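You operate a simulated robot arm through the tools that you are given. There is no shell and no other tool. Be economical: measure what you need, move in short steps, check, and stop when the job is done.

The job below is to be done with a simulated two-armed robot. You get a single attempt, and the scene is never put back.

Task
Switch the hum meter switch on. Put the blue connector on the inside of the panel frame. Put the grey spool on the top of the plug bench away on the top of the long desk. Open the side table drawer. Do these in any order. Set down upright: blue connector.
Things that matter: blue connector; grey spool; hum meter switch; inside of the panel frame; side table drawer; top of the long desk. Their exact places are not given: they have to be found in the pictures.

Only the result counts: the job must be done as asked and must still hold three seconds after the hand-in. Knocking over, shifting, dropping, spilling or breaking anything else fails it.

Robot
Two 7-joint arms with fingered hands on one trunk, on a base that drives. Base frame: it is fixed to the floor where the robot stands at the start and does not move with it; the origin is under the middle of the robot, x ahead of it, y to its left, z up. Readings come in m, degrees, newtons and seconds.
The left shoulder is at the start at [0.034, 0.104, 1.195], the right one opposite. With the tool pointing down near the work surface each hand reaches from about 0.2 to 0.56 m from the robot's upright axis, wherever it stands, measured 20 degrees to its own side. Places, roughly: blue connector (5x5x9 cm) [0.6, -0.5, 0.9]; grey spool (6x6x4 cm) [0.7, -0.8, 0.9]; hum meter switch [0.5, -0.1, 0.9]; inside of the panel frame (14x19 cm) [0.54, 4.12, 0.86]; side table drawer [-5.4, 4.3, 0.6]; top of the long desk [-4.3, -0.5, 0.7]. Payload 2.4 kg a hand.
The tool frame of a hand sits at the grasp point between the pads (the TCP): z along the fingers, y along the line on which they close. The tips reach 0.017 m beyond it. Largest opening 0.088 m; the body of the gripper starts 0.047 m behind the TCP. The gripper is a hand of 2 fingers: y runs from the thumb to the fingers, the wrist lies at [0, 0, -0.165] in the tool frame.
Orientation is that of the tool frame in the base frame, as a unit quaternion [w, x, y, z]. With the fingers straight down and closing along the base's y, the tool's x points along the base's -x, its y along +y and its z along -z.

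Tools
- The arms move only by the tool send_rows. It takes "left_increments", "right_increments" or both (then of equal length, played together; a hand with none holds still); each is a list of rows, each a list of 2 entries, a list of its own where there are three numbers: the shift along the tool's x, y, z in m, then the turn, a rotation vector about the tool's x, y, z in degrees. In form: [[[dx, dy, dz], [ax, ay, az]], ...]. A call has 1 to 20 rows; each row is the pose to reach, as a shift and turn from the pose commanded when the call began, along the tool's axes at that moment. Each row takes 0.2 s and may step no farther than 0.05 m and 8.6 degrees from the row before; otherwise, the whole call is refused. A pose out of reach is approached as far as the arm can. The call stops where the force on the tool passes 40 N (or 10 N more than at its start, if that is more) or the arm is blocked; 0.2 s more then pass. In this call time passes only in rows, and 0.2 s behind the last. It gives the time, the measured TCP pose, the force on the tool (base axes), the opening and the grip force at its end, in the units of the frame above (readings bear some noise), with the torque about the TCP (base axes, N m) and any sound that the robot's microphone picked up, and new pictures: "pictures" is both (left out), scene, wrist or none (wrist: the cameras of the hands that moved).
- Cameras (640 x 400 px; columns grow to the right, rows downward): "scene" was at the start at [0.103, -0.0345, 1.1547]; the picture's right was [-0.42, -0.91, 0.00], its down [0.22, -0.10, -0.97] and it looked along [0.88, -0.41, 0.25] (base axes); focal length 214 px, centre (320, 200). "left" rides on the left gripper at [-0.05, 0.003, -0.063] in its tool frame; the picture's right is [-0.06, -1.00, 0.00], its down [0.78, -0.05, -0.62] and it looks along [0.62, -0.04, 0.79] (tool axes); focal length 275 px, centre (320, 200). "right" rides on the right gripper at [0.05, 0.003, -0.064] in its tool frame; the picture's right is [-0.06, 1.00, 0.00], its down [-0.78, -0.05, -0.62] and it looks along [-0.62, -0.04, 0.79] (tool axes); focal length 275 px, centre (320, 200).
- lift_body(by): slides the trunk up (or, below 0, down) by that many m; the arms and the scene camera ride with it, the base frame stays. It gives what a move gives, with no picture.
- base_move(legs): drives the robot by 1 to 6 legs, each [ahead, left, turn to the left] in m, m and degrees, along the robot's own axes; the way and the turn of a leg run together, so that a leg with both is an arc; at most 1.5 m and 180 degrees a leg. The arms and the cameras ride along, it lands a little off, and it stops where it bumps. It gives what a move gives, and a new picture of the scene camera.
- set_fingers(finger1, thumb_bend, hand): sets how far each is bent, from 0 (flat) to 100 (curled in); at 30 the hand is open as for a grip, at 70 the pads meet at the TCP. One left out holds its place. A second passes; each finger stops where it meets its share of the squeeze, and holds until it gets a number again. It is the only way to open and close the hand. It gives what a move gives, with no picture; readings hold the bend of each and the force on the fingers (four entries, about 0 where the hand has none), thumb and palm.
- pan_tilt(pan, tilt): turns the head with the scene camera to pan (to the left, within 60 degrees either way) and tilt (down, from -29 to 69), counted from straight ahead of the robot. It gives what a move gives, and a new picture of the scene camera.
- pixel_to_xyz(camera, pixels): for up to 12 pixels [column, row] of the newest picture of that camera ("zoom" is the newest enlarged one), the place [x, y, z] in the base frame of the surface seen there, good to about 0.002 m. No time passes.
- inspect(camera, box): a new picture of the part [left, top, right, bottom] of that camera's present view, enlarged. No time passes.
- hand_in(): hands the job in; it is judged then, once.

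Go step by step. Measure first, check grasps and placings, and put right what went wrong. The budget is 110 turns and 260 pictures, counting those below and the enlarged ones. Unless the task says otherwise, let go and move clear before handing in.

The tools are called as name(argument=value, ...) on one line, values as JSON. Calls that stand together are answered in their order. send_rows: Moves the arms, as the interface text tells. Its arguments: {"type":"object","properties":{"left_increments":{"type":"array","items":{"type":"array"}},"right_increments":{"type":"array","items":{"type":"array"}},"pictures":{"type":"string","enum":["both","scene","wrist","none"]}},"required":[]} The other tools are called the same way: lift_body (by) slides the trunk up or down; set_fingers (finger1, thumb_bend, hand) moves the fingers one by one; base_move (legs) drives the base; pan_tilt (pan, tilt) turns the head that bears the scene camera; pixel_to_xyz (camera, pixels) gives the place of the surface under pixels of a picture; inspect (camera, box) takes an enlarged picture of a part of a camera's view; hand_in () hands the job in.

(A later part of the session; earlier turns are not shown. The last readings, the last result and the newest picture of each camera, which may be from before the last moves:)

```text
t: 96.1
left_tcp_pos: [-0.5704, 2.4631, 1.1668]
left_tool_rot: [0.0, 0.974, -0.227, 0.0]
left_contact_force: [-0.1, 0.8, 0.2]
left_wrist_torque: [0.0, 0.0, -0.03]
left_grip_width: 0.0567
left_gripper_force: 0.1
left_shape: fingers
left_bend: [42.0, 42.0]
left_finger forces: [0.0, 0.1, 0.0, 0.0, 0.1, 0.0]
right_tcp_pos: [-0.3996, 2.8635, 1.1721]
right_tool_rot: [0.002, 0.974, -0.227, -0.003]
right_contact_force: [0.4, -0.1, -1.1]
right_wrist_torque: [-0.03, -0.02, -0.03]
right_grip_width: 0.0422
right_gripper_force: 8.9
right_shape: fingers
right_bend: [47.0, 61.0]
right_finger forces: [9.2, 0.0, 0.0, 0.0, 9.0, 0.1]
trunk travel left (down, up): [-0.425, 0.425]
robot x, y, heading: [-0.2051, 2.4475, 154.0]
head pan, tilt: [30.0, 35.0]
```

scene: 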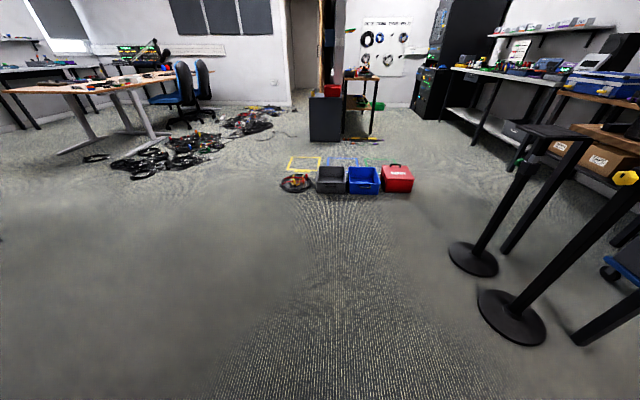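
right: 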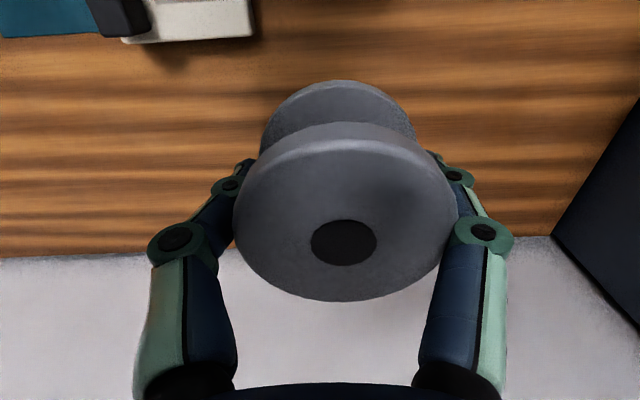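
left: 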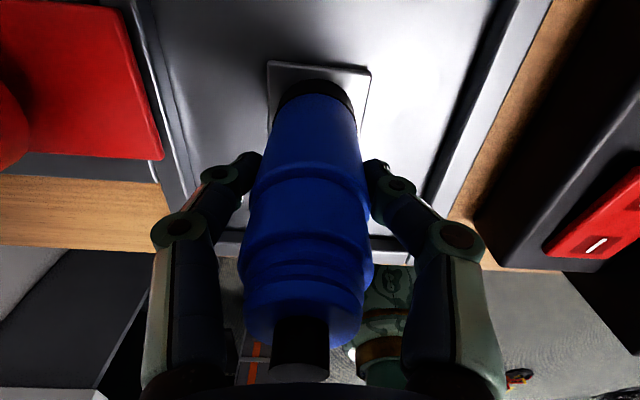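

I can see bins on the floor (285–415,180), a cart-like cabinet (325,115), cable piles, and the wooden desk at the left. I'll measure them.

pixel_to_xyz(camera="scene", pixels=[[295, 188], [400, 190], [310, 140], [341, 140], [370, 133], [205, 160], [130, 165], [250, 130], [110, 88], [20, 88], [155, 142], [470, 265]])

pixel_to_xyz(camera="scene", pixels=[[180, 125], [60, 152], [440, 118], [395, 108], [475, 143], [515, 165], [290, 105], [245, 85], [330, 100], [362, 100], [345, 165], [430, 155]])

inspect(camera="scene", box=[280, 30, 480, 155])

inspect(camera="scene", box=[0, 30, 280, 200])

```text
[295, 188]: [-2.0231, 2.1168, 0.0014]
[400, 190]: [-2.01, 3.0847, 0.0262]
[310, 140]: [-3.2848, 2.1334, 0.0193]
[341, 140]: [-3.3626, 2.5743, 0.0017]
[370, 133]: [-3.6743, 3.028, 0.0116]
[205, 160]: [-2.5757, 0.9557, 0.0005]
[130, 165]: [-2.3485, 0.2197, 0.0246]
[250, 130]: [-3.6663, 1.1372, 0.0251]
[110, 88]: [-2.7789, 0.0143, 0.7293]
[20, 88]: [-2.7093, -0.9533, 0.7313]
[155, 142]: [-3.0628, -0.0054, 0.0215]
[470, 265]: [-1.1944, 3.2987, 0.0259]
```

```text
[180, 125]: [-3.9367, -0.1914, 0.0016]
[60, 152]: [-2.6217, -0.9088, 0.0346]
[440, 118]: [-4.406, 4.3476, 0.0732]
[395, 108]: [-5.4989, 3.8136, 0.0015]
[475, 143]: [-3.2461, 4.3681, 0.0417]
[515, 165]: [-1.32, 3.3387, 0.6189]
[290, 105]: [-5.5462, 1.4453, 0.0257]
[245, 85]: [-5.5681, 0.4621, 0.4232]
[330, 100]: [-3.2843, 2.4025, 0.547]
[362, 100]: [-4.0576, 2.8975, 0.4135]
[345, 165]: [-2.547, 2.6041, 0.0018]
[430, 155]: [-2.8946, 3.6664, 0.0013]
```

```text
3.20 times, centred on (380, 92) of scene
```

zoom: 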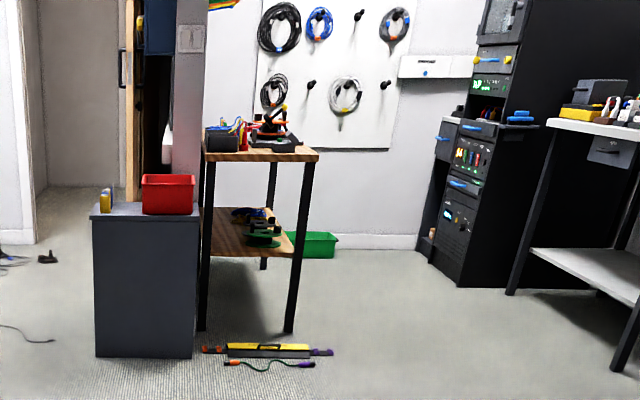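

```text
2.29 times, centred on (140, 115) of scene
```

zoom: 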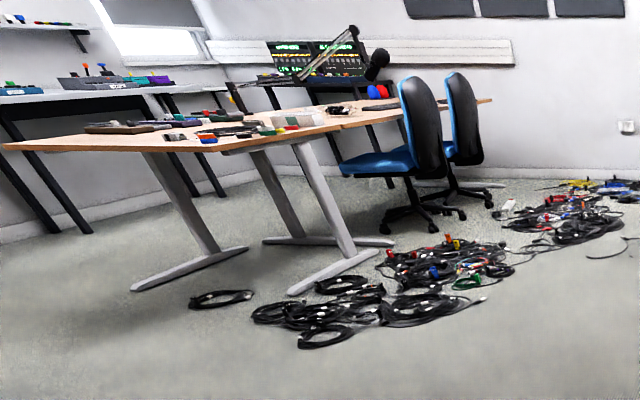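

The south route past the bins at y≈1.65 has the most room. I'll turn to face -x and advance to about x=-2.5, then look again.

base_move(legs=[[0, 0, 26], [1.1, 0.8, 0], [1.2, 0, 0]])

pan_tilt(pan=20, tilt=38)

```text
t: 109.8
left_tcp_pos: [-2.8276, 1.5443, 1.1676]
left_tool_rot: [0.0, 1.0, -0.009, 0.001]
left_contact_force: [0.4, 0.5, -0.6]
left_wrist_torque: [0.01, -0.01, 0.0]
left_grip_width: 0.0571
left_gripper_force: 0.0
left_shape: fingers
left_bend: [42.0, 42.0]
left_finger forces: [0.0, 0.0, 0.0, 0.0, 0.0, 0.0]
right_tcp_pos: [-2.8435, 1.98, 1.1718]
right_tool_rot: [0.002, 1.0, -0.011, -0.002]
right_contact_force: [-0.5, -0.3, -0.2]
right_wrist_torque: [-0.03, 0.02, -0.01]
right_grip_width: 0.0424
right_gripper_force: 9.3
right_shape: fingers
right_bend: [47.0, 61.0]
right_finger forces: [9.2, 0.1, 0.1, 0.0, 9.1, 0.0]
trunk travel left (down, up): [-0.425, 0.425]
robot x, y, heading: [-2.4925, 1.6891, 178.9]
head pan, tilt: [30.0, 35.0]
```

scene: 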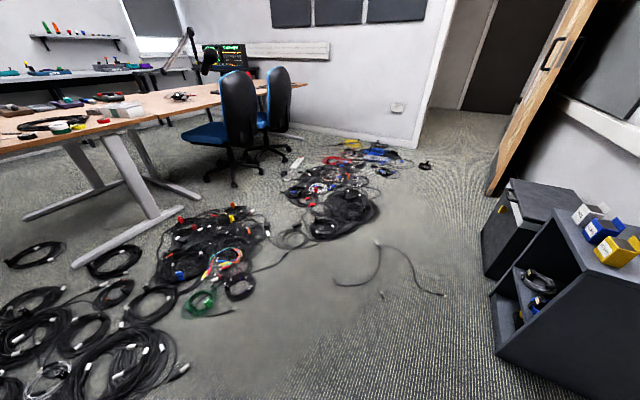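

```text
t: 110.5
left_tcp_pos: [-2.8275, 1.5446, 1.1667]
left_tool_rot: [0.0, 1.0, -0.009, 0.001]
left_contact_force: [-0.1, -0.1, 0.8]
left_wrist_torque: [0.0, -0.01, -0.01]
left_grip_width: 0.0569
left_gripper_force: 0.1
left_shape: fingers
left_bend: [42.0, 42.0]
left_finger forces: [0.0, 0.1, 0.0, 0.0, 0.0, 0.0]
right_tcp_pos: [-2.8433, 1.9801, 1.1699]
right_tool_rot: [0.001, 1.0, -0.011, -0.002]
right_contact_force: [0.6, 0.1, -0.2]
right_wrist_torque: [0.03, -0.02, -0.04]
right_grip_width: 0.0423
right_gripper_force: 9.2
right_shape: fingers
right_bend: [47.0, 61.0]
right_finger forces: [9.2, 0.1, 0.1, 0.0, 9.1, 0.0]
trunk travel left (down, up): [-0.425, 0.425]
robot x, y, heading: [-2.4895, 1.6904, 178.8]
head pan, tilt: [20.0, 38.0]
```

scene: 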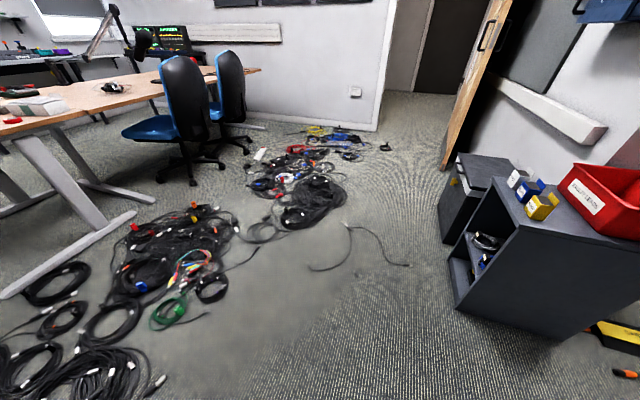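

I need to know the lane between the cabinet and the cables, and the wall behind it.

pixel_to_xyz(camera="scene", pixels=[[460, 305], [440, 235], [410, 265], [345, 222], [340, 185], [385, 148], [440, 170], [560, 112], [490, 80], [375, 130], [320, 200], [215, 290]])

pixel_to_xyz(camera="scene", pixels=[[262, 70], [215, 75], [110, 85], [60, 110], [190, 180], [220, 165], [135, 215], [240, 150], [600, 140], [510, 355], [600, 335], [250, 128]])

pan_tilt(pan=-45, tilt=38)

```text
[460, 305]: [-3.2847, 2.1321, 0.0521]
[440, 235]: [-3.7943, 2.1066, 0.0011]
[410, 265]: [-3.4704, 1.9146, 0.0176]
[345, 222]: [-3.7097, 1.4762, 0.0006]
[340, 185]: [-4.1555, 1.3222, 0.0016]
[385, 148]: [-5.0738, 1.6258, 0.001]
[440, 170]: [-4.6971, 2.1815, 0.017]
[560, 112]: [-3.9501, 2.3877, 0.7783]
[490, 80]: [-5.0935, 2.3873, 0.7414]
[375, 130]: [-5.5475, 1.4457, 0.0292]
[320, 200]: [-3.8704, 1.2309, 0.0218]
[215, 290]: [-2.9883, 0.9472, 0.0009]
```

```text
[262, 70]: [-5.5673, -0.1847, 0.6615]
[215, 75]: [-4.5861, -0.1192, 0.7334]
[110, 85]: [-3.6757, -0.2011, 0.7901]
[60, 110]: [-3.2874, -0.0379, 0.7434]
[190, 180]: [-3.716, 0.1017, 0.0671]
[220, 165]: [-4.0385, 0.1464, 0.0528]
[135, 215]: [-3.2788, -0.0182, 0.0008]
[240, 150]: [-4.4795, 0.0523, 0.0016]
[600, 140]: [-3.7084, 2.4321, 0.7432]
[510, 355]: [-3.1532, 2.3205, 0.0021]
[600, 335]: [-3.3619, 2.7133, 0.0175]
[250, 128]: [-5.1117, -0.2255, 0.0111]
```

```text
t: 111.9
left_tcp_pos: [-2.829, 1.5448, 1.1668]
left_tool_rot: [0.0, 1.0, -0.01, 0.0]
left_contact_force: [-0.2, 0.1, -0.6]
left_wrist_torque: [0.01, 0.02, 0.01]
left_grip_width: 0.0569
left_gripper_force: 0.1
left_shape: fingers
left_bend: [42.0, 42.0]
left_finger forces: [0.0, 0.0, 0.0, 0.1, 0.0, 0.0]
right_tcp_pos: [-2.8443, 1.9799, 1.1722]
right_tool_rot: [0.002, 1.0, -0.011, -0.001]
right_contact_force: [1.7, -0.4, -0.5]
right_wrist_torque: [0.02, -0.02, -0.05]
right_grip_width: 0.0421
right_gripper_force: 9.8
right_shape: fingers
right_bend: [47.0, 61.0]
right_finger forces: [9.2, 0.0, 0.0, 0.0, 9.1, 0.0]
trunk travel left (down, up): [-0.425, 0.425]
robot x, y, heading: [-2.4912, 1.6929, 178.9]
head pan, tilt: [-45.0, 38.0]
```

scene: 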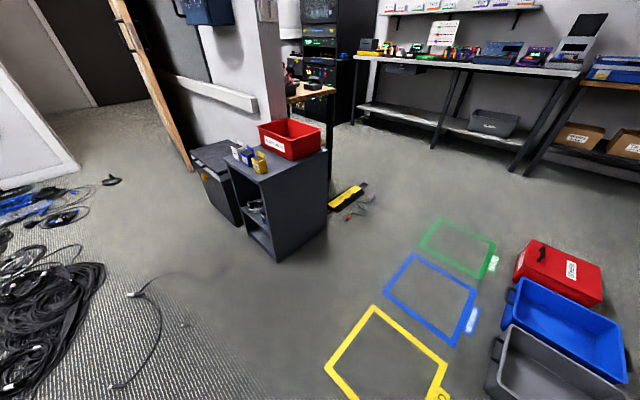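

A partition at y≈2.39 separates the areas, and the side table lies north of it. While I'm here I'll study the wooden desk first for the spool.

pan_tilt(pan=50, tilt=32)

inspect(camera="scene", box=[220, 0, 640, 240])

```text
t: 113.6
left_tcp_pos: [-2.8287, 1.5449, 1.1663]
left_tool_rot: [0.0, 1.0, -0.01, 0.0]
left_contact_force: [0.8, 0.4, 0.1]
left_wrist_torque: [0.01, 0.0, -0.01]
left_grip_width: 0.0571
left_gripper_force: 0.0
left_shape: fingers
left_bend: [42.0, 42.0]
left_finger forces: [0.0, 0.1, 0.1, 0.1, 0.0, 0.0]
right_tcp_pos: [-2.8429, 1.9809, 1.1721]
right_tool_rot: [0.002, 1.0, -0.012, -0.002]
right_contact_force: [-0.2, -0.4, -0.2]
right_wrist_torque: [-0.01, 0.0, -0.02]
right_grip_width: 0.0423
right_gripper_force: 8.7
right_shape: fingers
right_bend: [47.0, 61.0]
right_finger forces: [9.2, 0.0, 0.0, 0.0, 9.0, 0.1]
trunk travel left (down, up): [-0.425, 0.425]
robot x, y, heading: [-2.4911, 1.685, 178.9]
head pan, tilt: [50.0, 32.0]
```

scene: 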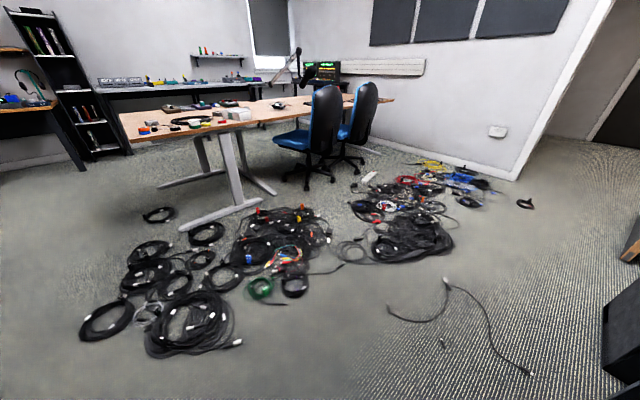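

```text
1.52 times, centred on (430, 120) of scene
```

zoom: 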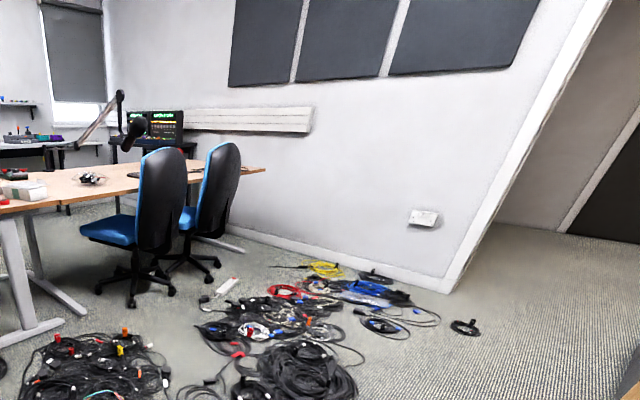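

I'll measure the desk's outline and its clutter.

pixel_to_xyz(camera="scene", pixels=[[120, 115], [130, 140], [240, 122], [392, 98], [345, 100], [290, 104], [270, 98], [215, 102], [170, 108], [250, 108], [365, 98], [300, 113]])

pixel_to_xyz(camera="scene", pixels=[[85, 335], [155, 215], [180, 228], [160, 185], [85, 170], [240, 340], [120, 155], [50, 115], [335, 190], [130, 82], [245, 95], [30, 120]])

inspect(camera="scene", box=[100, 40, 400, 160])

```text
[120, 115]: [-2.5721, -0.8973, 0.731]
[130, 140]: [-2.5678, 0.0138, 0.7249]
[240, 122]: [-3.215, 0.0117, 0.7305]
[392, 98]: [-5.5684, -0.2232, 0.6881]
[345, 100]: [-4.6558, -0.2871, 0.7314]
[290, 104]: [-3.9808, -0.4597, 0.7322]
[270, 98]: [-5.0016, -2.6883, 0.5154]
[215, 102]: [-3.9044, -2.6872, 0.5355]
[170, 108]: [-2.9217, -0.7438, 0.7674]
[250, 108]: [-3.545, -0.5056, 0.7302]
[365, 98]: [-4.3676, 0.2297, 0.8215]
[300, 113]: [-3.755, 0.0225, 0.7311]
```

```text
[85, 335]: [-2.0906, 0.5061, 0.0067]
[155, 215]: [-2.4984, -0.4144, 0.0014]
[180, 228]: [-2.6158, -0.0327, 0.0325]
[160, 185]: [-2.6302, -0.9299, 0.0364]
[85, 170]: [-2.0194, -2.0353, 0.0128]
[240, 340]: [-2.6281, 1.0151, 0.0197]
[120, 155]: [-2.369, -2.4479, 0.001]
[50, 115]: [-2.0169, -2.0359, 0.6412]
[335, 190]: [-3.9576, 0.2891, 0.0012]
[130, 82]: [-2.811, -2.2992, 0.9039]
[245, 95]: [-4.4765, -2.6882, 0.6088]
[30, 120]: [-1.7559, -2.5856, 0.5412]
```

```text
2.13 times, centred on (250, 100) of scene
```

zoom: 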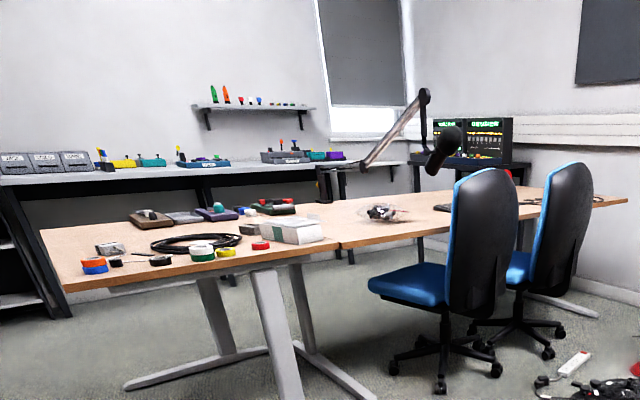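

The long desk is the further board (x≈-3.4 to -5.4, y -0.95 to 0.02), reachable from its south side without the cables. I'll back up, turn toward -y and check the passage.

base_move(legs=[[-0.75, 0, 0], [0, 0, 91]])

pan_tilt(pan=0, tilt=38)

```text
t: 121.5
left_tcp_pos: [-1.5986, 1.3413, 1.1675]
left_tool_rot: [0.0, 0.702, 0.712, 0.0]
left_contact_force: [0.5, -0.6, -0.1]
left_wrist_torque: [0.0, 0.0, 0.01]
left_grip_width: 0.0568
left_gripper_force: 0.1
left_shape: fingers
left_bend: [42.0, 42.0]
left_finger forces: [0.0, 0.0, 0.0, 0.0, 0.0, 0.1]
right_tcp_pos: [-2.0348, 1.3122, 1.1717]
right_tool_rot: [0.003, 0.703, 0.711, -0.001]
right_contact_force: [-0.5, 0.8, -0.4]
right_wrist_torque: [-0.02, -0.01, -0.02]
right_grip_width: 0.042
right_gripper_force: 9.4
right_shape: fingers
right_bend: [47.0, 61.0]
right_finger forces: [9.0, 0.0, 0.1, 0.0, 9.1, 0.0]
trunk travel left (down, up): [-0.425, 0.425]
robot x, y, heading: [-1.7553, 1.6732, -89.3]
head pan, tilt: [50.0, 32.0]
```

scene: 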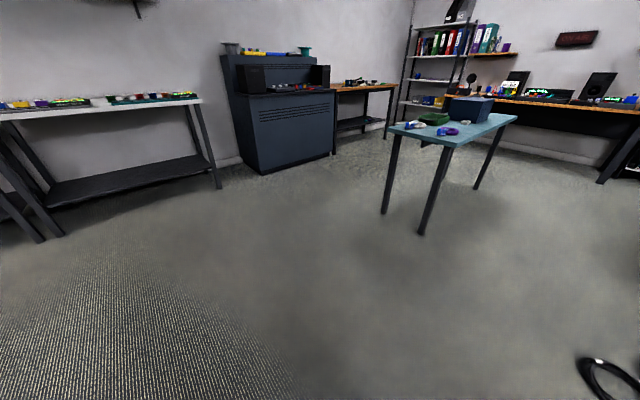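

```text
t: 122.7
left_tcp_pos: [-1.5993, 1.3406, 1.1676]
left_tool_rot: [0.0, 0.702, 0.712, 0.0]
left_contact_force: [-0.3, -0.3, -1.1]
left_wrist_torque: [-0.02, 0.03, 0.01]
left_grip_width: 0.0568
left_gripper_force: 0.1
left_shape: fingers
left_bend: [42.0, 42.0]
left_finger forces: [0.0, 0.1, 0.0, 0.0, 0.0, 0.0]
right_tcp_pos: [-2.0343, 1.3122, 1.1713]
right_tool_rot: [0.002, 0.704, 0.71, 0.0]
right_contact_force: [0.7, 0.5, 0.0]
right_wrist_torque: [0.0, 0.0, -0.01]
right_grip_width: 0.0421
right_gripper_force: 9.1
right_shape: fingers
right_bend: [47.0, 61.0]
right_finger forces: [9.0, 0.1, 0.0, 0.0, 9.0, 0.0]
trunk travel left (down, up): [-0.425, 0.425]
robot x, y, heading: [-1.7569, 1.6743, -89.0]
head pan, tilt: [0.0, 38.0]
```

scene: 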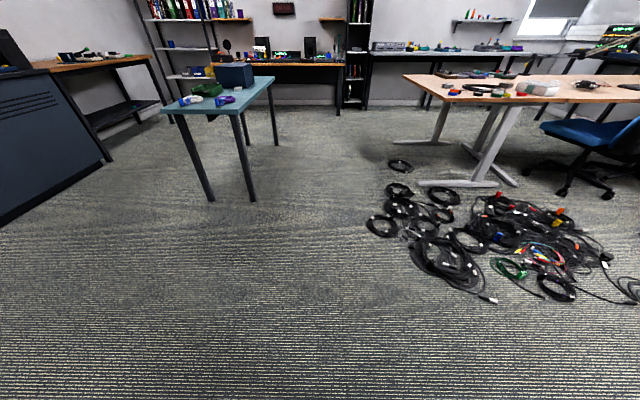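

A clear passage lies between the teal table (leg (250,197)) and the cables (368,228). I'll measure it.

pixel_to_xyz(camera="scene", pixels=[[252, 198], [272, 78], [277, 145], [368, 228], [388, 163], [393, 143], [412, 100], [335, 112], [406, 77], [345, 107], [540, 100], [420, 185]])

```text
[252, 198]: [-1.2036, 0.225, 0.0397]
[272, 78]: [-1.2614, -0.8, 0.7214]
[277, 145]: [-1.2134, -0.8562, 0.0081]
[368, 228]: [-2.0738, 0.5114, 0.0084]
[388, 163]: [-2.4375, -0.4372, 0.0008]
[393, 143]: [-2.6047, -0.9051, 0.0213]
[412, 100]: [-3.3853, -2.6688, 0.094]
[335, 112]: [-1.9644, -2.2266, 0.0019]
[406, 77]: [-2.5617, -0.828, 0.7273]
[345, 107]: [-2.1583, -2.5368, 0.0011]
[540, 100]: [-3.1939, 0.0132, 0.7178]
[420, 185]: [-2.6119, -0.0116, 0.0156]
```

The passage centre is x≈-1.66. I'll go through, turn to face +y at y≈-1.35, and slide west along the desk's south side.

base_move(legs=[[1.5, 0.08, 0], [1.5, 0.0, 0], [0, 0, -90], [0, 0, -90], [0, 1.2, 0]])

pan_tilt(pan=45, tilt=42)

```text
refused: leg 1 is longer than a leg can be; nothing moved
```

```text
t: 123.8
left_tcp_pos: [-1.5997, 1.3416, 1.1689]
left_tool_rot: [0.0, 0.702, 0.712, -0.001]
left_contact_force: [-1.1, 0.1, 0.6]
left_wrist_torque: [0.01, 0.03, 0.0]
left_grip_width: 0.0569
left_gripper_force: 0.1
left_shape: fingers
left_bend: [42.0, 42.0]
left_finger forces: [0.0, 0.0, 0.1, 0.0, 0.1, 0.0]
right_tcp_pos: [-2.0354, 1.3119, 1.1715]
right_tool_rot: [0.003, 0.703, 0.711, -0.001]
right_contact_force: [-0.7, 0.1, -0.6]
right_wrist_torque: [0.02, -0.01, -0.05]
right_grip_width: 0.0421
right_gripper_force: 8.7
right_shape: fingers
right_bend: [47.0, 61.0]
right_finger forces: [9.0, 0.1, 0.0, 0.0, 9.0, 0.1]
trunk travel left (down, up): [-0.425, 0.425]
robot x, y, heading: [-1.7554, 1.6724, -89.2]
head pan, tilt: [45.0, 42.0]
```

scene: 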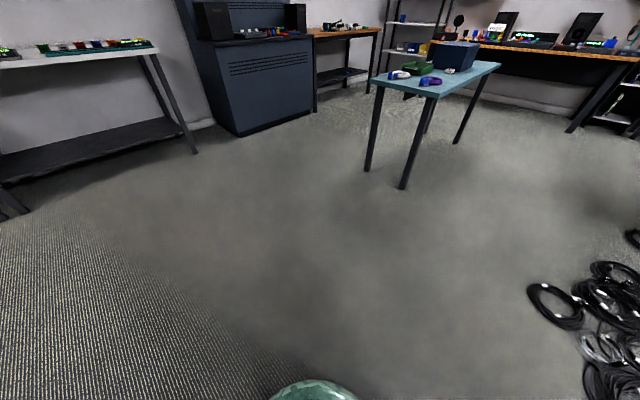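

The first leg was slightly over 1.5 m, so nothing moved. I'll resend it with shorter legs.

base_move(legs=[[1.48, 0.08, 0], [1.5, 0.0, 0], [0, 0, -90], [0, 0, -90], [0, 1.2, 0]])

inspect(camera="scene", box=[0, 0, 400, 250])

```text
t: 151.6
left_tcp_pos: [-2.9899, -0.9679, 1.1667]
left_tool_rot: [0.0, -0.699, 0.715, 0.0]
left_contact_force: [0.5, -0.3, 0.7]
left_wrist_torque: [0.01, 0.01, 0.0]
left_grip_width: 0.0567
left_gripper_force: 0.0
left_shape: fingers
left_bend: [42.0, 42.0]
left_finger forces: [0.0, 0.1, 0.0, 0.0, 0.0, 0.1]
right_tcp_pos: [-2.5529, -0.9544, 1.1721]
right_tool_rot: [-0.001, -0.699, 0.715, 0.002]
right_contact_force: [-0.4, -0.5, -0.5]
right_wrist_torque: [0.01, 0.0, 0.03]
right_grip_width: 0.0417
right_gripper_force: 8.4
right_shape: fingers
right_bend: [47.0, 61.0]
right_finger forces: [8.9, 0.0, 0.1, 0.0, 8.7, 0.1]
trunk travel left (down, up): [-0.425, 0.425]
robot x, y, heading: [-2.8377, -1.3045, 88.8]
head pan, tilt: [45.0, 42.0]
```

scene: 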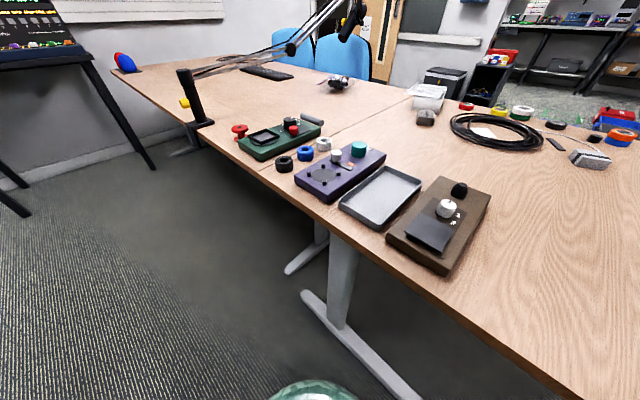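

```text
1.60 times, centred on (200, 125) of scene
```

zoom: 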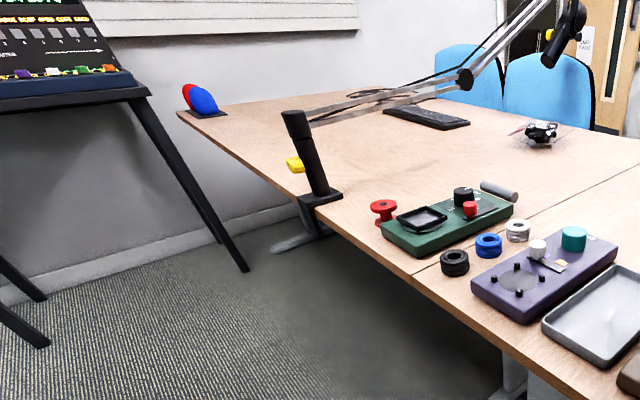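

The seam runs from (262,160) to (410,100), and the long desk is left of it with the lamp clamp at (195,115). I'll measure candidate free spots.

pixel_to_xyz(camera="scene", pixels=[[263, 163], [365, 118], [205, 122], [215, 138], [238, 130], [280, 100], [300, 110], [320, 123], [335, 82], [275, 73], [230, 110], [186, 72]])

pixel_to_xyz(camera="scene", pixels=[[290, 48], [240, 62], [350, 22], [155, 168], [25, 215], [125, 70], [115, 72], [190, 150], [310, 140], [284, 163], [90, 60], [345, 15]])

```text
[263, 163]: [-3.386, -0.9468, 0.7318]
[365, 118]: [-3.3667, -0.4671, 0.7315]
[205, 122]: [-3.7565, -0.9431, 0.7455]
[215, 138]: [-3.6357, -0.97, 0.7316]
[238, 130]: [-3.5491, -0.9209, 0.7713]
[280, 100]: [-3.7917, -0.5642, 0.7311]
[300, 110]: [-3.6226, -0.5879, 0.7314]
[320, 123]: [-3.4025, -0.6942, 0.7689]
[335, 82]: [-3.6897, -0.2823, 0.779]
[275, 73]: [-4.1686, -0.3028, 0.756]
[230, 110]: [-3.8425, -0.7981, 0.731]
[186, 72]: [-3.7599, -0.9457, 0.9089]
```

```text
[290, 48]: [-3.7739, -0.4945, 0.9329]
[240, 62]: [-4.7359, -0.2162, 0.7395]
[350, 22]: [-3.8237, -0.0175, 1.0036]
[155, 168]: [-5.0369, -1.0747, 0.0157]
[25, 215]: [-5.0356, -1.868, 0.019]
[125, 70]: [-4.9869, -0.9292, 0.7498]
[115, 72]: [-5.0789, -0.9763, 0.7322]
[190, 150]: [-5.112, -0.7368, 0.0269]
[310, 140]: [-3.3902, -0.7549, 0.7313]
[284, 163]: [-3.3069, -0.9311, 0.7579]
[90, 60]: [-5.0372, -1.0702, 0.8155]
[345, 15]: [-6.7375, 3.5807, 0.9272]
```

Between the clamp (x -3.76) and the item at x -4.99 the desk is free, so I'll place the spool near (-4.25,-0.78). I'll slide west with the hands high and behind the desk edge.

base_move(legs=[[-0.12, 0, 1.2], [0, 1.45, 0], [0.16, 0.12, 0]])

pan_tilt(pan=-20, tilt=50)

```text
t: 160.8
left_tcp_pos: [-4.5715, -0.9529, 1.1673]
left_tool_rot: [0.0, 0.715, -0.699, 0.001]
left_contact_force: [-0.3, 0.2, 1.0]
left_wrist_torque: [0.0, 0.0, 0.0]
left_grip_width: 0.0571
left_gripper_force: 0.0
left_shape: fingers
left_bend: [42.0, 42.0]
left_finger forces: [0.1, 0.1, 0.0, 0.0, 0.0, 0.0]
right_tcp_pos: [-4.1373, -0.9215, 1.1715]
right_tool_rot: [0.0, 0.714, -0.701, -0.001]
right_contact_force: [-0.4, -0.3, -0.1]
right_wrist_torque: [0.0, 0.0, 0.01]
right_grip_width: 0.0417
right_gripper_force: 8.8
right_shape: fingers
right_bend: [47.0, 61.0]
right_finger forces: [8.9, 0.0, 0.1, 0.0, 8.6, 0.1]
trunk travel left (down, up): [-0.425, 0.425]
robot x, y, heading: [-4.4092, -1.2818, 91.3]
head pan, tilt: [45.0, 42.0]
```

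scene: 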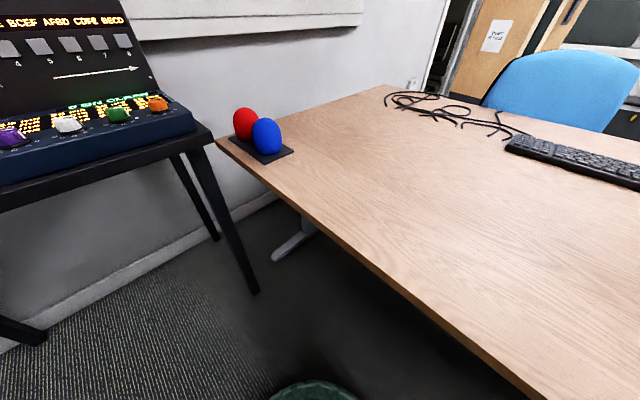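

```text
t: 162.1
left_tcp_pos: [-4.5711, -0.9539, 1.1679]
left_tool_rot: [0.0, 0.715, -0.699, 0.0]
left_contact_force: [0.0, -0.1, 0.5]
left_wrist_torque: [0.01, 0.02, 0.01]
left_grip_width: 0.0567
left_gripper_force: 0.0
left_shape: fingers
left_bend: [42.0, 42.0]
left_finger forces: [0.0, 0.1, 0.1, 0.0, 0.1, 0.0]
right_tcp_pos: [-4.1362, -0.92, 1.1725]
right_tool_rot: [0.0, 0.713, -0.701, -0.002]
right_contact_force: [0.4, -0.2, 0.3]
right_wrist_torque: [-0.01, 0.0, 0.0]
right_grip_width: 0.0414
right_gripper_force: 8.6
right_shape: fingers
right_bend: [47.0, 61.0]
right_finger forces: [8.9, 0.0, 0.0, 0.1, 8.7, 0.0]
trunk travel left (down, up): [-0.425, 0.425]
robot x, y, heading: [-4.4119, -1.2859, 91.1]
head pan, tilt: [-20.0, 50.0]
```

scene: 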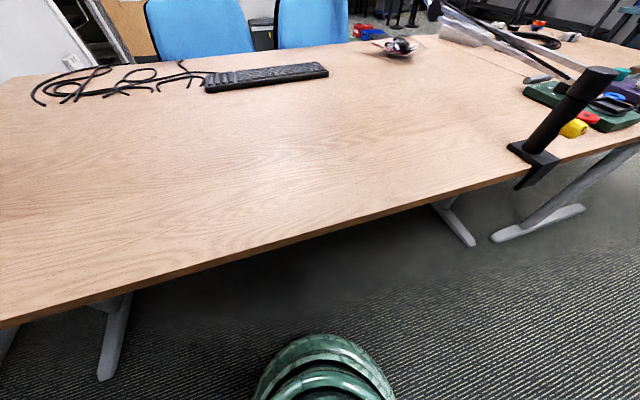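

The desk surface in front is free (z 0.7315). I'll lower the trunk 0.15 m, then move the spool to about (-4.20,-0.80) above the desk.

lift_body(by=-0.15)

send_rows(right_increments=[[[-0.04, 0.021, 0], [0, 0, 0]], [[-0.08, 0.042, 0], [0, 0, 0]], [[-0.12, 0.062, 0], [0, 0, 0]], [[-0.12, 0.062, 0.05], [0, 0, 0]], [[-0.12, 0.062, 0.1], [0, 0, 0]], [[-0.12, 0.062, 0.15], [0, 0, 0]], [[-0.12, 0.062, 0.2], [0, 0, 0]], [[-0.12, 0.062, 0.24], [0, 0, 0]]], pictures="both")

```text
t: 163.9
left_tcp_pos: [-4.571, -0.9525, 1.0173]
left_tool_rot: [0.0, 0.715, -0.699, 0.0]
left_contact_force: [0.0, -0.8, 0.1]
left_wrist_torque: [0.01, 0.04, 0.01]
left_grip_width: 0.0567
left_gripper_force: 0.0
left_shape: fingers
left_bend: [42.0, 42.0]
left_finger forces: [0.0, 0.0, 0.0, 0.0, 0.0, 0.0]
right_tcp_pos: [-4.1345, -0.9203, 1.0226]
right_tool_rot: [-0.001, 0.714, -0.7, -0.002]
right_contact_force: [0.3, 0.1, -1.4]
right_wrist_torque: [0.02, -0.02, 0.0]
right_grip_width: 0.0418
right_gripper_force: 8.7
right_shape: fingers
right_bend: [47.0, 61.0]
right_finger forces: [8.7, 0.0, 0.1, 0.0, 8.8, 0.0]
trunk travel left (down, up): [-0.275, 0.575]
robot x, y, heading: [-4.4123, -1.2838, 91.3]
head pan, tilt: [-20.0, 50.0]
```

```text
t: 165.7
left_tcp_pos: [-4.5705, -0.9532, 1.0169]
left_tool_rot: [-0.001, 0.715, -0.699, 0.0]
left_contact_force: [0.1, 0.0, -0.4]
left_wrist_torque: [0.04, -0.02, 0.02]
left_grip_width: 0.057
left_gripper_force: 0.1
left_shape: fingers
left_bend: [42.0, 42.0]
left_finger forces: [0.0, 0.0, 0.0, 0.0, 0.0, 0.1]
right_tcp_pos: [-4.2015, -0.8016, 0.783]
right_tool_rot: [0.0, 0.714, -0.7, -0.003]
right_contact_force: [0.7, 0.3, -0.1]
right_wrist_torque: [0.01, -0.02, 0.04]
right_grip_width: 0.0416
right_gripper_force: 8.2
right_shape: fingers
right_bend: [47.0, 61.0]
right_finger forces: [8.7, 0.0, 0.0, 0.1, 8.7, 0.0]
trunk travel left (down, up): [-0.275, 0.575]
robot x, y, heading: [-4.4129, -1.2891, 91.2]
head pan, tilt: [-20.0, 50.0]
```

scene: 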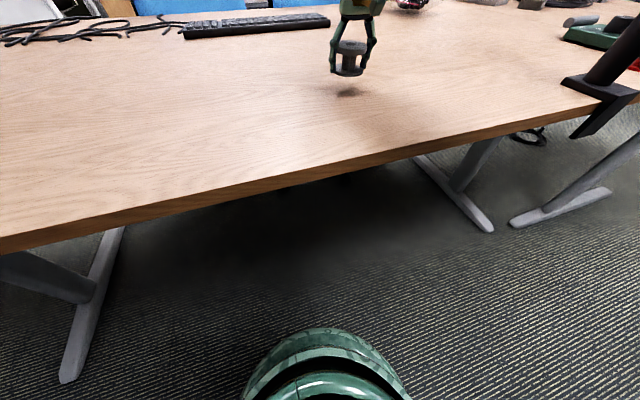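
right: 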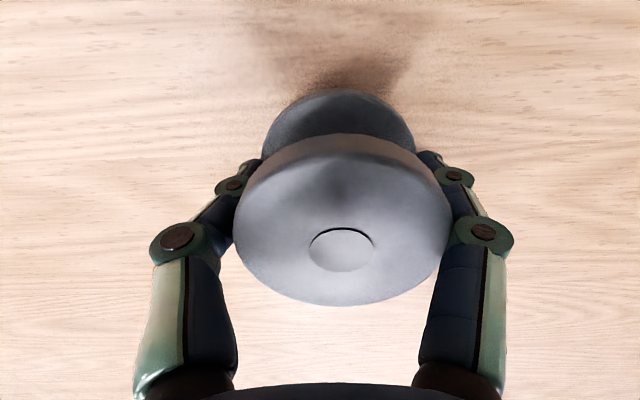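

The spool hangs level above the desk. I'll lower it in fine steps until contact.

send_rows(right_increments=[[[0, 0, 0.012], [0, 0, 0]], [[0, 0, 0.02], [0, 0, 0]], [[0, 0, 0.024], [0, 0, 0]], [[0, 0, 0.026], [0, 0, 0]], [[0, 0, 0.028], [0, 0, 0]], [[0, 0, 0.029], [0, 0, 0]]], pictures="wrist")

inspect(camera="scene", box=[290, 20, 418, 100])

```text
t: 167.1
left_tcp_pos: [-4.5712, -0.9534, 1.0167]
left_tool_rot: [0.0, 0.715, -0.699, 0.0]
left_contact_force: [0.0, -0.2, -0.5]
left_wrist_torque: [-0.01, 0.01, -0.01]
left_grip_width: 0.0569
left_gripper_force: 0.1
left_shape: fingers
left_bend: [42.0, 42.0]
left_finger forces: [0.0, 0.1, 0.0, 0.0, 0.0, 0.0]
right_tcp_pos: [-4.201, -0.8011, 0.7538]
right_tool_rot: [-0.001, 0.714, -0.7, -0.002]
right_contact_force: [1.3, -0.3, -1.0]
right_wrist_torque: [-0.02, 0.02, -0.02]
right_grip_width: 0.0414
right_gripper_force: 9.0
right_shape: fingers
right_bend: [47.0, 61.0]
right_finger forces: [8.7, 0.0, 0.0, 0.1, 8.7, 0.1]
trunk travel left (down, up): [-0.275, 0.575]
robot x, y, heading: [-4.412, -1.2831, 91.1]
head pan, tilt: [-20.0, 50.0]
```

right: 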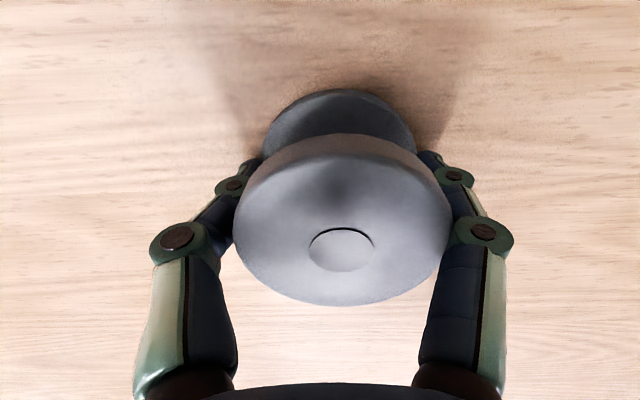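

```text
5.00 times, centred on (354, 60) of scene
```

zoom: 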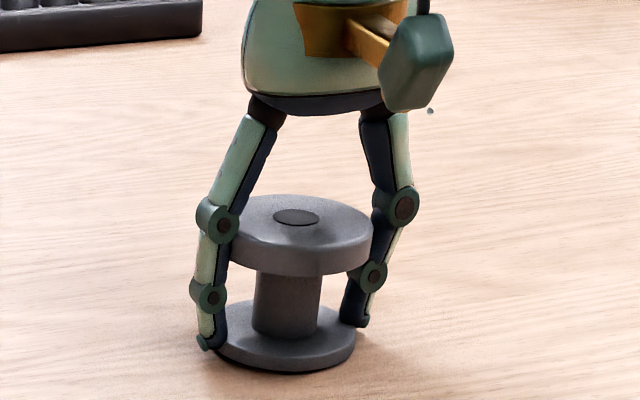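

send_rows(right_increments=[[[0, 0, 0.001], [0, 0, 0]], [[0, 0, 0.002], [0, 0, 0]], [[0, 0, 0.003], [0, 0, 0]]], pictures="none")

```text
t: 167.9
left_tcp_pos: [-4.5705, -0.9536, 1.018]
left_tool_rot: [0.0, 0.715, -0.699, 0.0]
left_contact_force: [0.3, 0.5, -0.4]
left_wrist_torque: [-0.05, 0.01, -0.01]
left_grip_width: 0.057
left_gripper_force: 0.1
left_shape: fingers
left_bend: [42.0, 42.0]
left_finger forces: [0.1, 0.0, 0.0, 0.0, 0.0, 0.1]
right_tcp_pos: [-4.2002, -0.8005, 0.7508]
right_tool_rot: [-0.001, 0.714, -0.7, -0.002]
right_contact_force: [-0.4, -1.5, 6.2]
right_wrist_torque: [0.01, -0.11, -0.03]
right_grip_width: 0.0414
right_gripper_force: 10.0
right_shape: fingers
right_bend: [47.0, 62.0]
right_finger forces: [10.4, 0.0, 0.0, 0.0, 9.6, 0.0]
trunk travel left (down, up): [-0.275, 0.575]
robot x, y, heading: [-4.4114, -1.2823, 91.0]
head pan, tilt: [-20.0, 50.0]
```

The spool touches the desk (+6 N). I'll open the right hand, rise and check.

set_fingers(hand="right", finger1=33, thumb_bend=33)

send_rows(right_increments=[[[0, 0, -0.02], [0, 0, 0]], [[0, 0, -0.06], [0, 0, 0]], [[0, 0, -0.1], [0, 0, 0]], [[0, 0, -0.15], [0, 0, 0]], [[0, 0, -0.2], [0, 0, 0]], [[0, 0, -0.25], [0, 0, 0]], [[0.04, -0.02, -0.27], [0, 0, 0]], [[0.08, -0.04, -0.27], [0, 0, 0]], [[0.12, -0.06, -0.27], [0, 0, 0]]], pictures="scene")

inspect(camera="scene", box=[290, 20, 418, 100])

```text
t: 168.9
left_tcp_pos: [-4.5704, -0.9533, 1.0167]
left_tool_rot: [-0.001, 0.715, -0.699, 0.0]
left_contact_force: [-0.5, -0.6, 0.4]
left_wrist_torque: [-0.05, -0.05, -0.04]
left_grip_width: 0.0566
left_gripper_force: 0.0
left_shape: fingers
left_bend: [42.0, 42.0]
left_finger forces: [0.0, 0.0, 0.0, 0.0, 0.1, 0.0]
right_tcp_pos: [-4.202, -0.8002, 0.7504]
right_tool_rot: [0.0, 0.713, -0.701, -0.002]
right_contact_force: [0.2, 1.0, -0.7]
right_wrist_torque: [-0.01, 0.0, -0.01]
right_grip_width: 0.0774
right_gripper_force: 0.0
right_shape: fingers
right_bend: [33.0, 33.0]
right_finger forces: [0.1, 0.1, 0.1, 0.0, 0.1, 0.0]
trunk travel left (down, up): [-0.275, 0.575]
robot x, y, heading: [-4.4125, -1.2873, 91.0]
head pan, tilt: [-20.0, 50.0]
```

```text
t: 170.9
left_tcp_pos: [-4.5707, -0.9536, 1.0173]
left_tool_rot: [0.0, 0.715, -0.699, 0.0]
left_contact_force: [-0.2, 0.0, -0.3]
left_wrist_torque: [-0.02, 0.02, -0.03]
left_grip_width: 0.0569
left_gripper_force: 0.0
left_shape: fingers
left_bend: [42.0, 42.0]
left_finger forces: [0.0, 0.0, 0.1, 0.0, 0.0, 0.0]
right_tcp_pos: [-4.1389, -0.9215, 1.0173]
right_tool_rot: [0.0, 0.714, -0.7, -0.002]
right_contact_force: [0.5, 0.3, 0.7]
right_wrist_torque: [-0.02, 0.02, -0.01]
right_grip_width: 0.0776
right_gripper_force: 0.0
right_shape: fingers
right_bend: [33.0, 33.0]
right_finger forces: [0.0, 0.1, 0.0, 0.0, 0.1, 0.1]
trunk travel left (down, up): [-0.275, 0.575]
robot x, y, heading: [-4.4131, -1.287, 91.4]
head pan, tilt: [-20.0, 50.0]
```

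scene: 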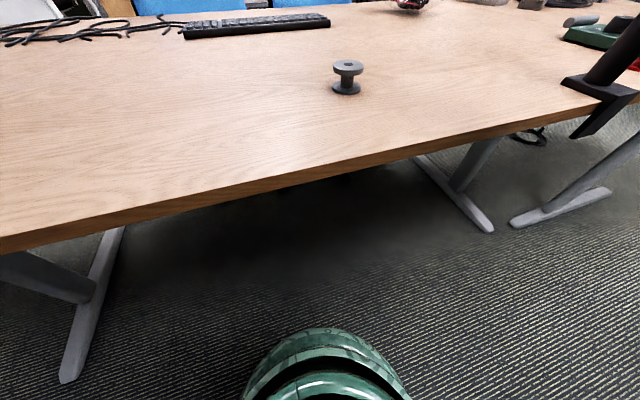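

```text
5.00 times, centred on (354, 60) of scene
```

zoom: 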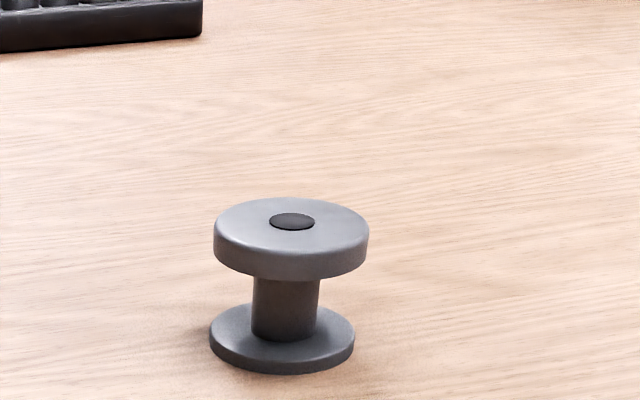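

The spool stands on the long desk. I'll raise the trunk and drive back out of the passage facing +y.

lift_body(by=0.15)

base_move(legs=[[-0.13, 0, -1.4], [0, -1.4, 0], [0, -1.33, 0], [1.48, 0, 0], [1.48, 0, 0]])

```text
t: 172.6
left_tcp_pos: [-4.5713, -0.9527, 1.1664]
left_tool_rot: [0.001, 0.715, -0.699, 0.0]
left_contact_force: [0.3, 0.2, -1.2]
left_wrist_torque: [-0.02, 0.01, 0.01]
left_grip_width: 0.0568
left_gripper_force: 0.2
left_shape: fingers
left_bend: [42.0, 42.0]
left_finger forces: [0.1, 0.0, 0.1, 0.0, 0.1, 0.0]
right_tcp_pos: [-4.1381, -0.9197, 1.1695]
right_tool_rot: [0.001, 0.714, -0.701, -0.003]
right_contact_force: [0.9, -1.3, 0.1]
right_wrist_torque: [0.0, -0.03, 0.0]
right_grip_width: 0.0775
right_gripper_force: 0.0
right_shape: fingers
right_bend: [33.0, 33.0]
right_finger forces: [0.1, 0.1, 0.0, 0.0, 0.1, 0.1]
trunk travel left (down, up): [-0.425, 0.425]
robot x, y, heading: [-4.4148, -1.2836, 91.3]
head pan, tilt: [-20.0, 50.0]
```

```text
t: 200.9
left_tcp_pos: [-1.7265, 1.8617, 1.1673]
left_tool_rot: [-0.001, -0.7, 0.714, -0.001]
left_contact_force: [-0.7, 0.1, 0.4]
left_wrist_torque: [0.01, 0.0, 0.01]
left_grip_width: 0.0569
left_gripper_force: 0.0
left_shape: fingers
left_bend: [42.0, 42.0]
left_finger forces: [0.0, 0.0, 0.0, 0.0, 0.1, 0.0]
right_tcp_pos: [-1.2927, 1.8754, 1.1691]
right_tool_rot: [0.0, -0.699, 0.715, 0.003]
right_contact_force: [0.6, -0.2, 0.9]
right_wrist_torque: [-0.02, 0.0, 0.0]
right_grip_width: 0.0773
right_gripper_force: 0.1
right_shape: fingers
right_bend: [33.0, 33.0]
right_finger forces: [0.0, 0.0, 0.0, 0.0, 0.1, 0.0]
trunk travel left (down, up): [-0.425, 0.425]
robot x, y, heading: [-1.5833, 1.5207, 89.0]
head pan, tilt: [-20.0, 50.0]
```

scene: 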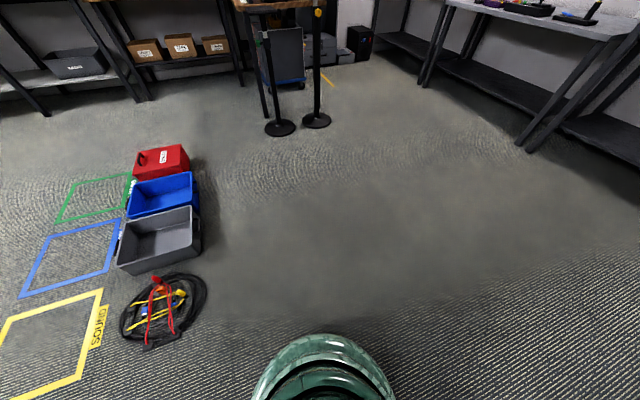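

I'll measure the bins and the stand to choose the lane.

pixel_to_xyz(camera="scene", pixels=[[120, 268], [130, 215], [135, 177], [190, 170], [202, 250], [122, 318], [205, 300], [268, 130], [5, 325], [45, 290], [240, 85], [150, 98]])

pan_tilt(pan=45, tilt=45)

```text
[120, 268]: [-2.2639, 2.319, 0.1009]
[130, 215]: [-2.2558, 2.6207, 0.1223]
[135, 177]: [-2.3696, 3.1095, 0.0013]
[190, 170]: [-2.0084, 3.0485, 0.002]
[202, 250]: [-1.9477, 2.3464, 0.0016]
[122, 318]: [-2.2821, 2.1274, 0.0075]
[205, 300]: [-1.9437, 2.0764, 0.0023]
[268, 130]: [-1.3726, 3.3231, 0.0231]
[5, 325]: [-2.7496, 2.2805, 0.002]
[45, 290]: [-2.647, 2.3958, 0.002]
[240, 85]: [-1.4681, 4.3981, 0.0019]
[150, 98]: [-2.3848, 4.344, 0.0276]
```

```text
t: 202.3
left_tcp_pos: [-1.7276, 1.8629, 1.1675]
left_tool_rot: [0.0, -0.7, 0.714, 0.0]
left_contact_force: [0.2, 0.4, -0.4]
left_wrist_torque: [0.01, 0.01, 0.0]
left_grip_width: 0.0565
left_gripper_force: 0.0
left_shape: fingers
left_bend: [42.0, 42.0]
left_finger forces: [0.1, 0.0, 0.0, 0.0, 0.0, 0.1]
right_tcp_pos: [-1.2933, 1.8753, 1.17]
right_tool_rot: [0.0, -0.699, 0.715, 0.002]
right_contact_force: [0.1, 0.2, -0.7]
right_wrist_torque: [-0.03, 0.01, 0.0]
right_grip_width: 0.0776
right_gripper_force: 0.0
right_shape: fingers
right_bend: [33.0, 33.0]
right_finger forces: [0.0, 0.0, 0.0, 0.0, 0.0, 0.0]
trunk travel left (down, up): [-0.425, 0.425]
robot x, y, heading: [-1.5817, 1.52, 88.9]
head pan, tilt: [45.0, 45.0]
```

scene: 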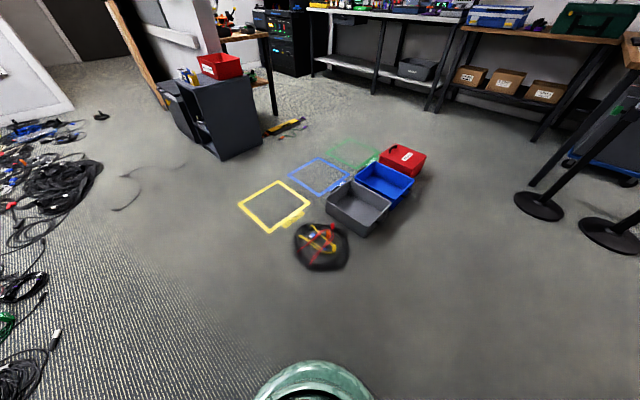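

The lane between the bins (x≥-2.37) and the cabinet (x≤-3.15) is centred at x≈-2.75. I'll drive through it and turn to face -x.

base_move(legs=[[0, 1.17, 1], [1.4, 0, 0], [0.5, 0, 0], [0, 0, 90]])

pan_tilt(pan=-15, tilt=42)

```text
t: 221.3
left_tcp_pos: [-3.096, 3.3005, 1.1666]
left_tool_rot: [0.0, 1.0, -0.005, 0.0]
left_contact_force: [0.4, -0.6, -0.2]
left_wrist_torque: [-0.02, 0.02, 0.0]
left_grip_width: 0.057
left_gripper_force: 0.0
left_shape: fingers
left_bend: [42.0, 42.0]
left_finger forces: [0.0, 0.0, 0.1, 0.0, 0.0, 0.0]
right_tcp_pos: [-3.115, 3.734, 1.1693]
right_tool_rot: [0.002, 1.0, -0.006, -0.001]
right_contact_force: [0.4, 0.0, -0.1]
right_wrist_torque: [-0.01, 0.0, -0.01]
right_grip_width: 0.0773
right_gripper_force: 0.1
right_shape: fingers
right_bend: [33.0, 33.0]
right_finger forces: [0.1, 0.1, 0.0, 0.0, 0.0, 0.0]
trunk travel left (down, up): [-0.425, 0.425]
robot x, y, heading: [-2.764, 3.447, 179.5]
head pan, tilt: [45.0, 45.0]
```

scene: 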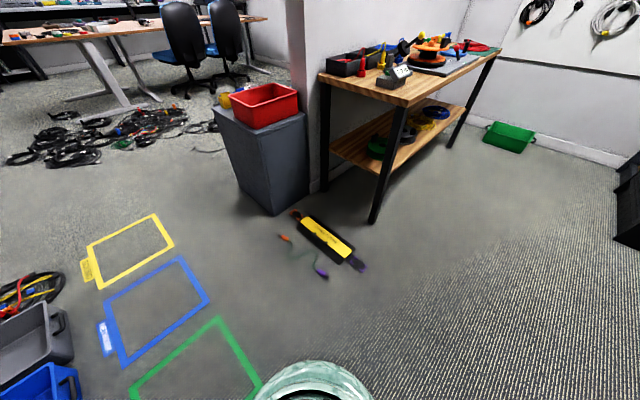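

```text
t: 222.6
left_tcp_pos: [-3.0956, 3.3003, 1.1672]
left_tool_rot: [0.0, 1.0, -0.006, 0.0]
left_contact_force: [0.1, 0.5, -0.1]
left_wrist_torque: [0.01, -0.01, 0.0]
left_grip_width: 0.0569
left_gripper_force: 0.1
left_shape: fingers
left_bend: [42.0, 42.0]
left_finger forces: [0.1, 0.0, 0.0, 0.0, 0.0, 0.0]
right_tcp_pos: [-3.1155, 3.734, 1.1698]
right_tool_rot: [0.002, 1.0, -0.005, -0.002]
right_contact_force: [-0.6, -0.2, 0.0]
right_wrist_torque: [-0.01, -0.05, 0.02]
right_grip_width: 0.0773
right_gripper_force: 0.1
right_shape: fingers
right_bend: [33.0, 33.0]
right_finger forces: [0.1, 0.1, 0.0, 0.1, 0.0, 0.1]
trunk travel left (down, up): [-0.425, 0.425]
robot x, y, heading: [-2.7588, 3.4459, 179.6]
head pan, tilt: [-15.0, 42.0]
```

scene: 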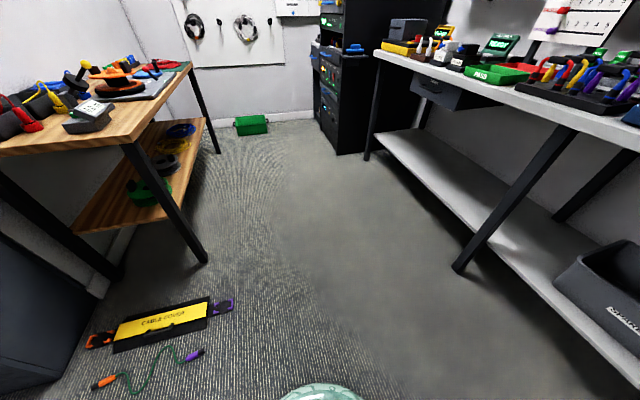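

I'll zoom in at the end of the aisle to find the side table, and measure.

inspect(camera="scene", box=[280, 0, 480, 125])

pixel_to_xyz(camera="scene", pixels=[[315, 48], [313, 85], [322, 120], [337, 150], [440, 92], [366, 158], [460, 268], [206, 260], [215, 152], [252, 133], [230, 305], [350, 100]])

```text
3.20 times, centred on (380, 62) of scene
```

zoom: 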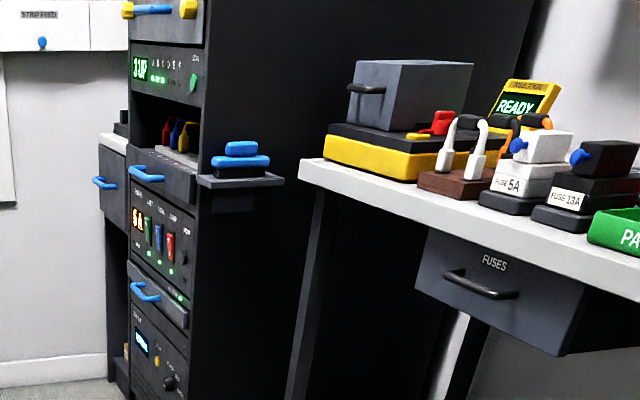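

```text
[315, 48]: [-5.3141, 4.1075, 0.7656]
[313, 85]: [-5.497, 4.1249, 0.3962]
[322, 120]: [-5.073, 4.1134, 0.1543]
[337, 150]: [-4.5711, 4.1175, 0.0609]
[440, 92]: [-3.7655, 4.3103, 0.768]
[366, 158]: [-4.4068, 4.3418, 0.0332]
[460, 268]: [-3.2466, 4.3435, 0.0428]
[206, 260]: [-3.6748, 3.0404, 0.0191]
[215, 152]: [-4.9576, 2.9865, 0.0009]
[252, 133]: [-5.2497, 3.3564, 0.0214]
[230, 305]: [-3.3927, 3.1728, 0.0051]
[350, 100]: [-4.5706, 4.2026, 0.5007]
```

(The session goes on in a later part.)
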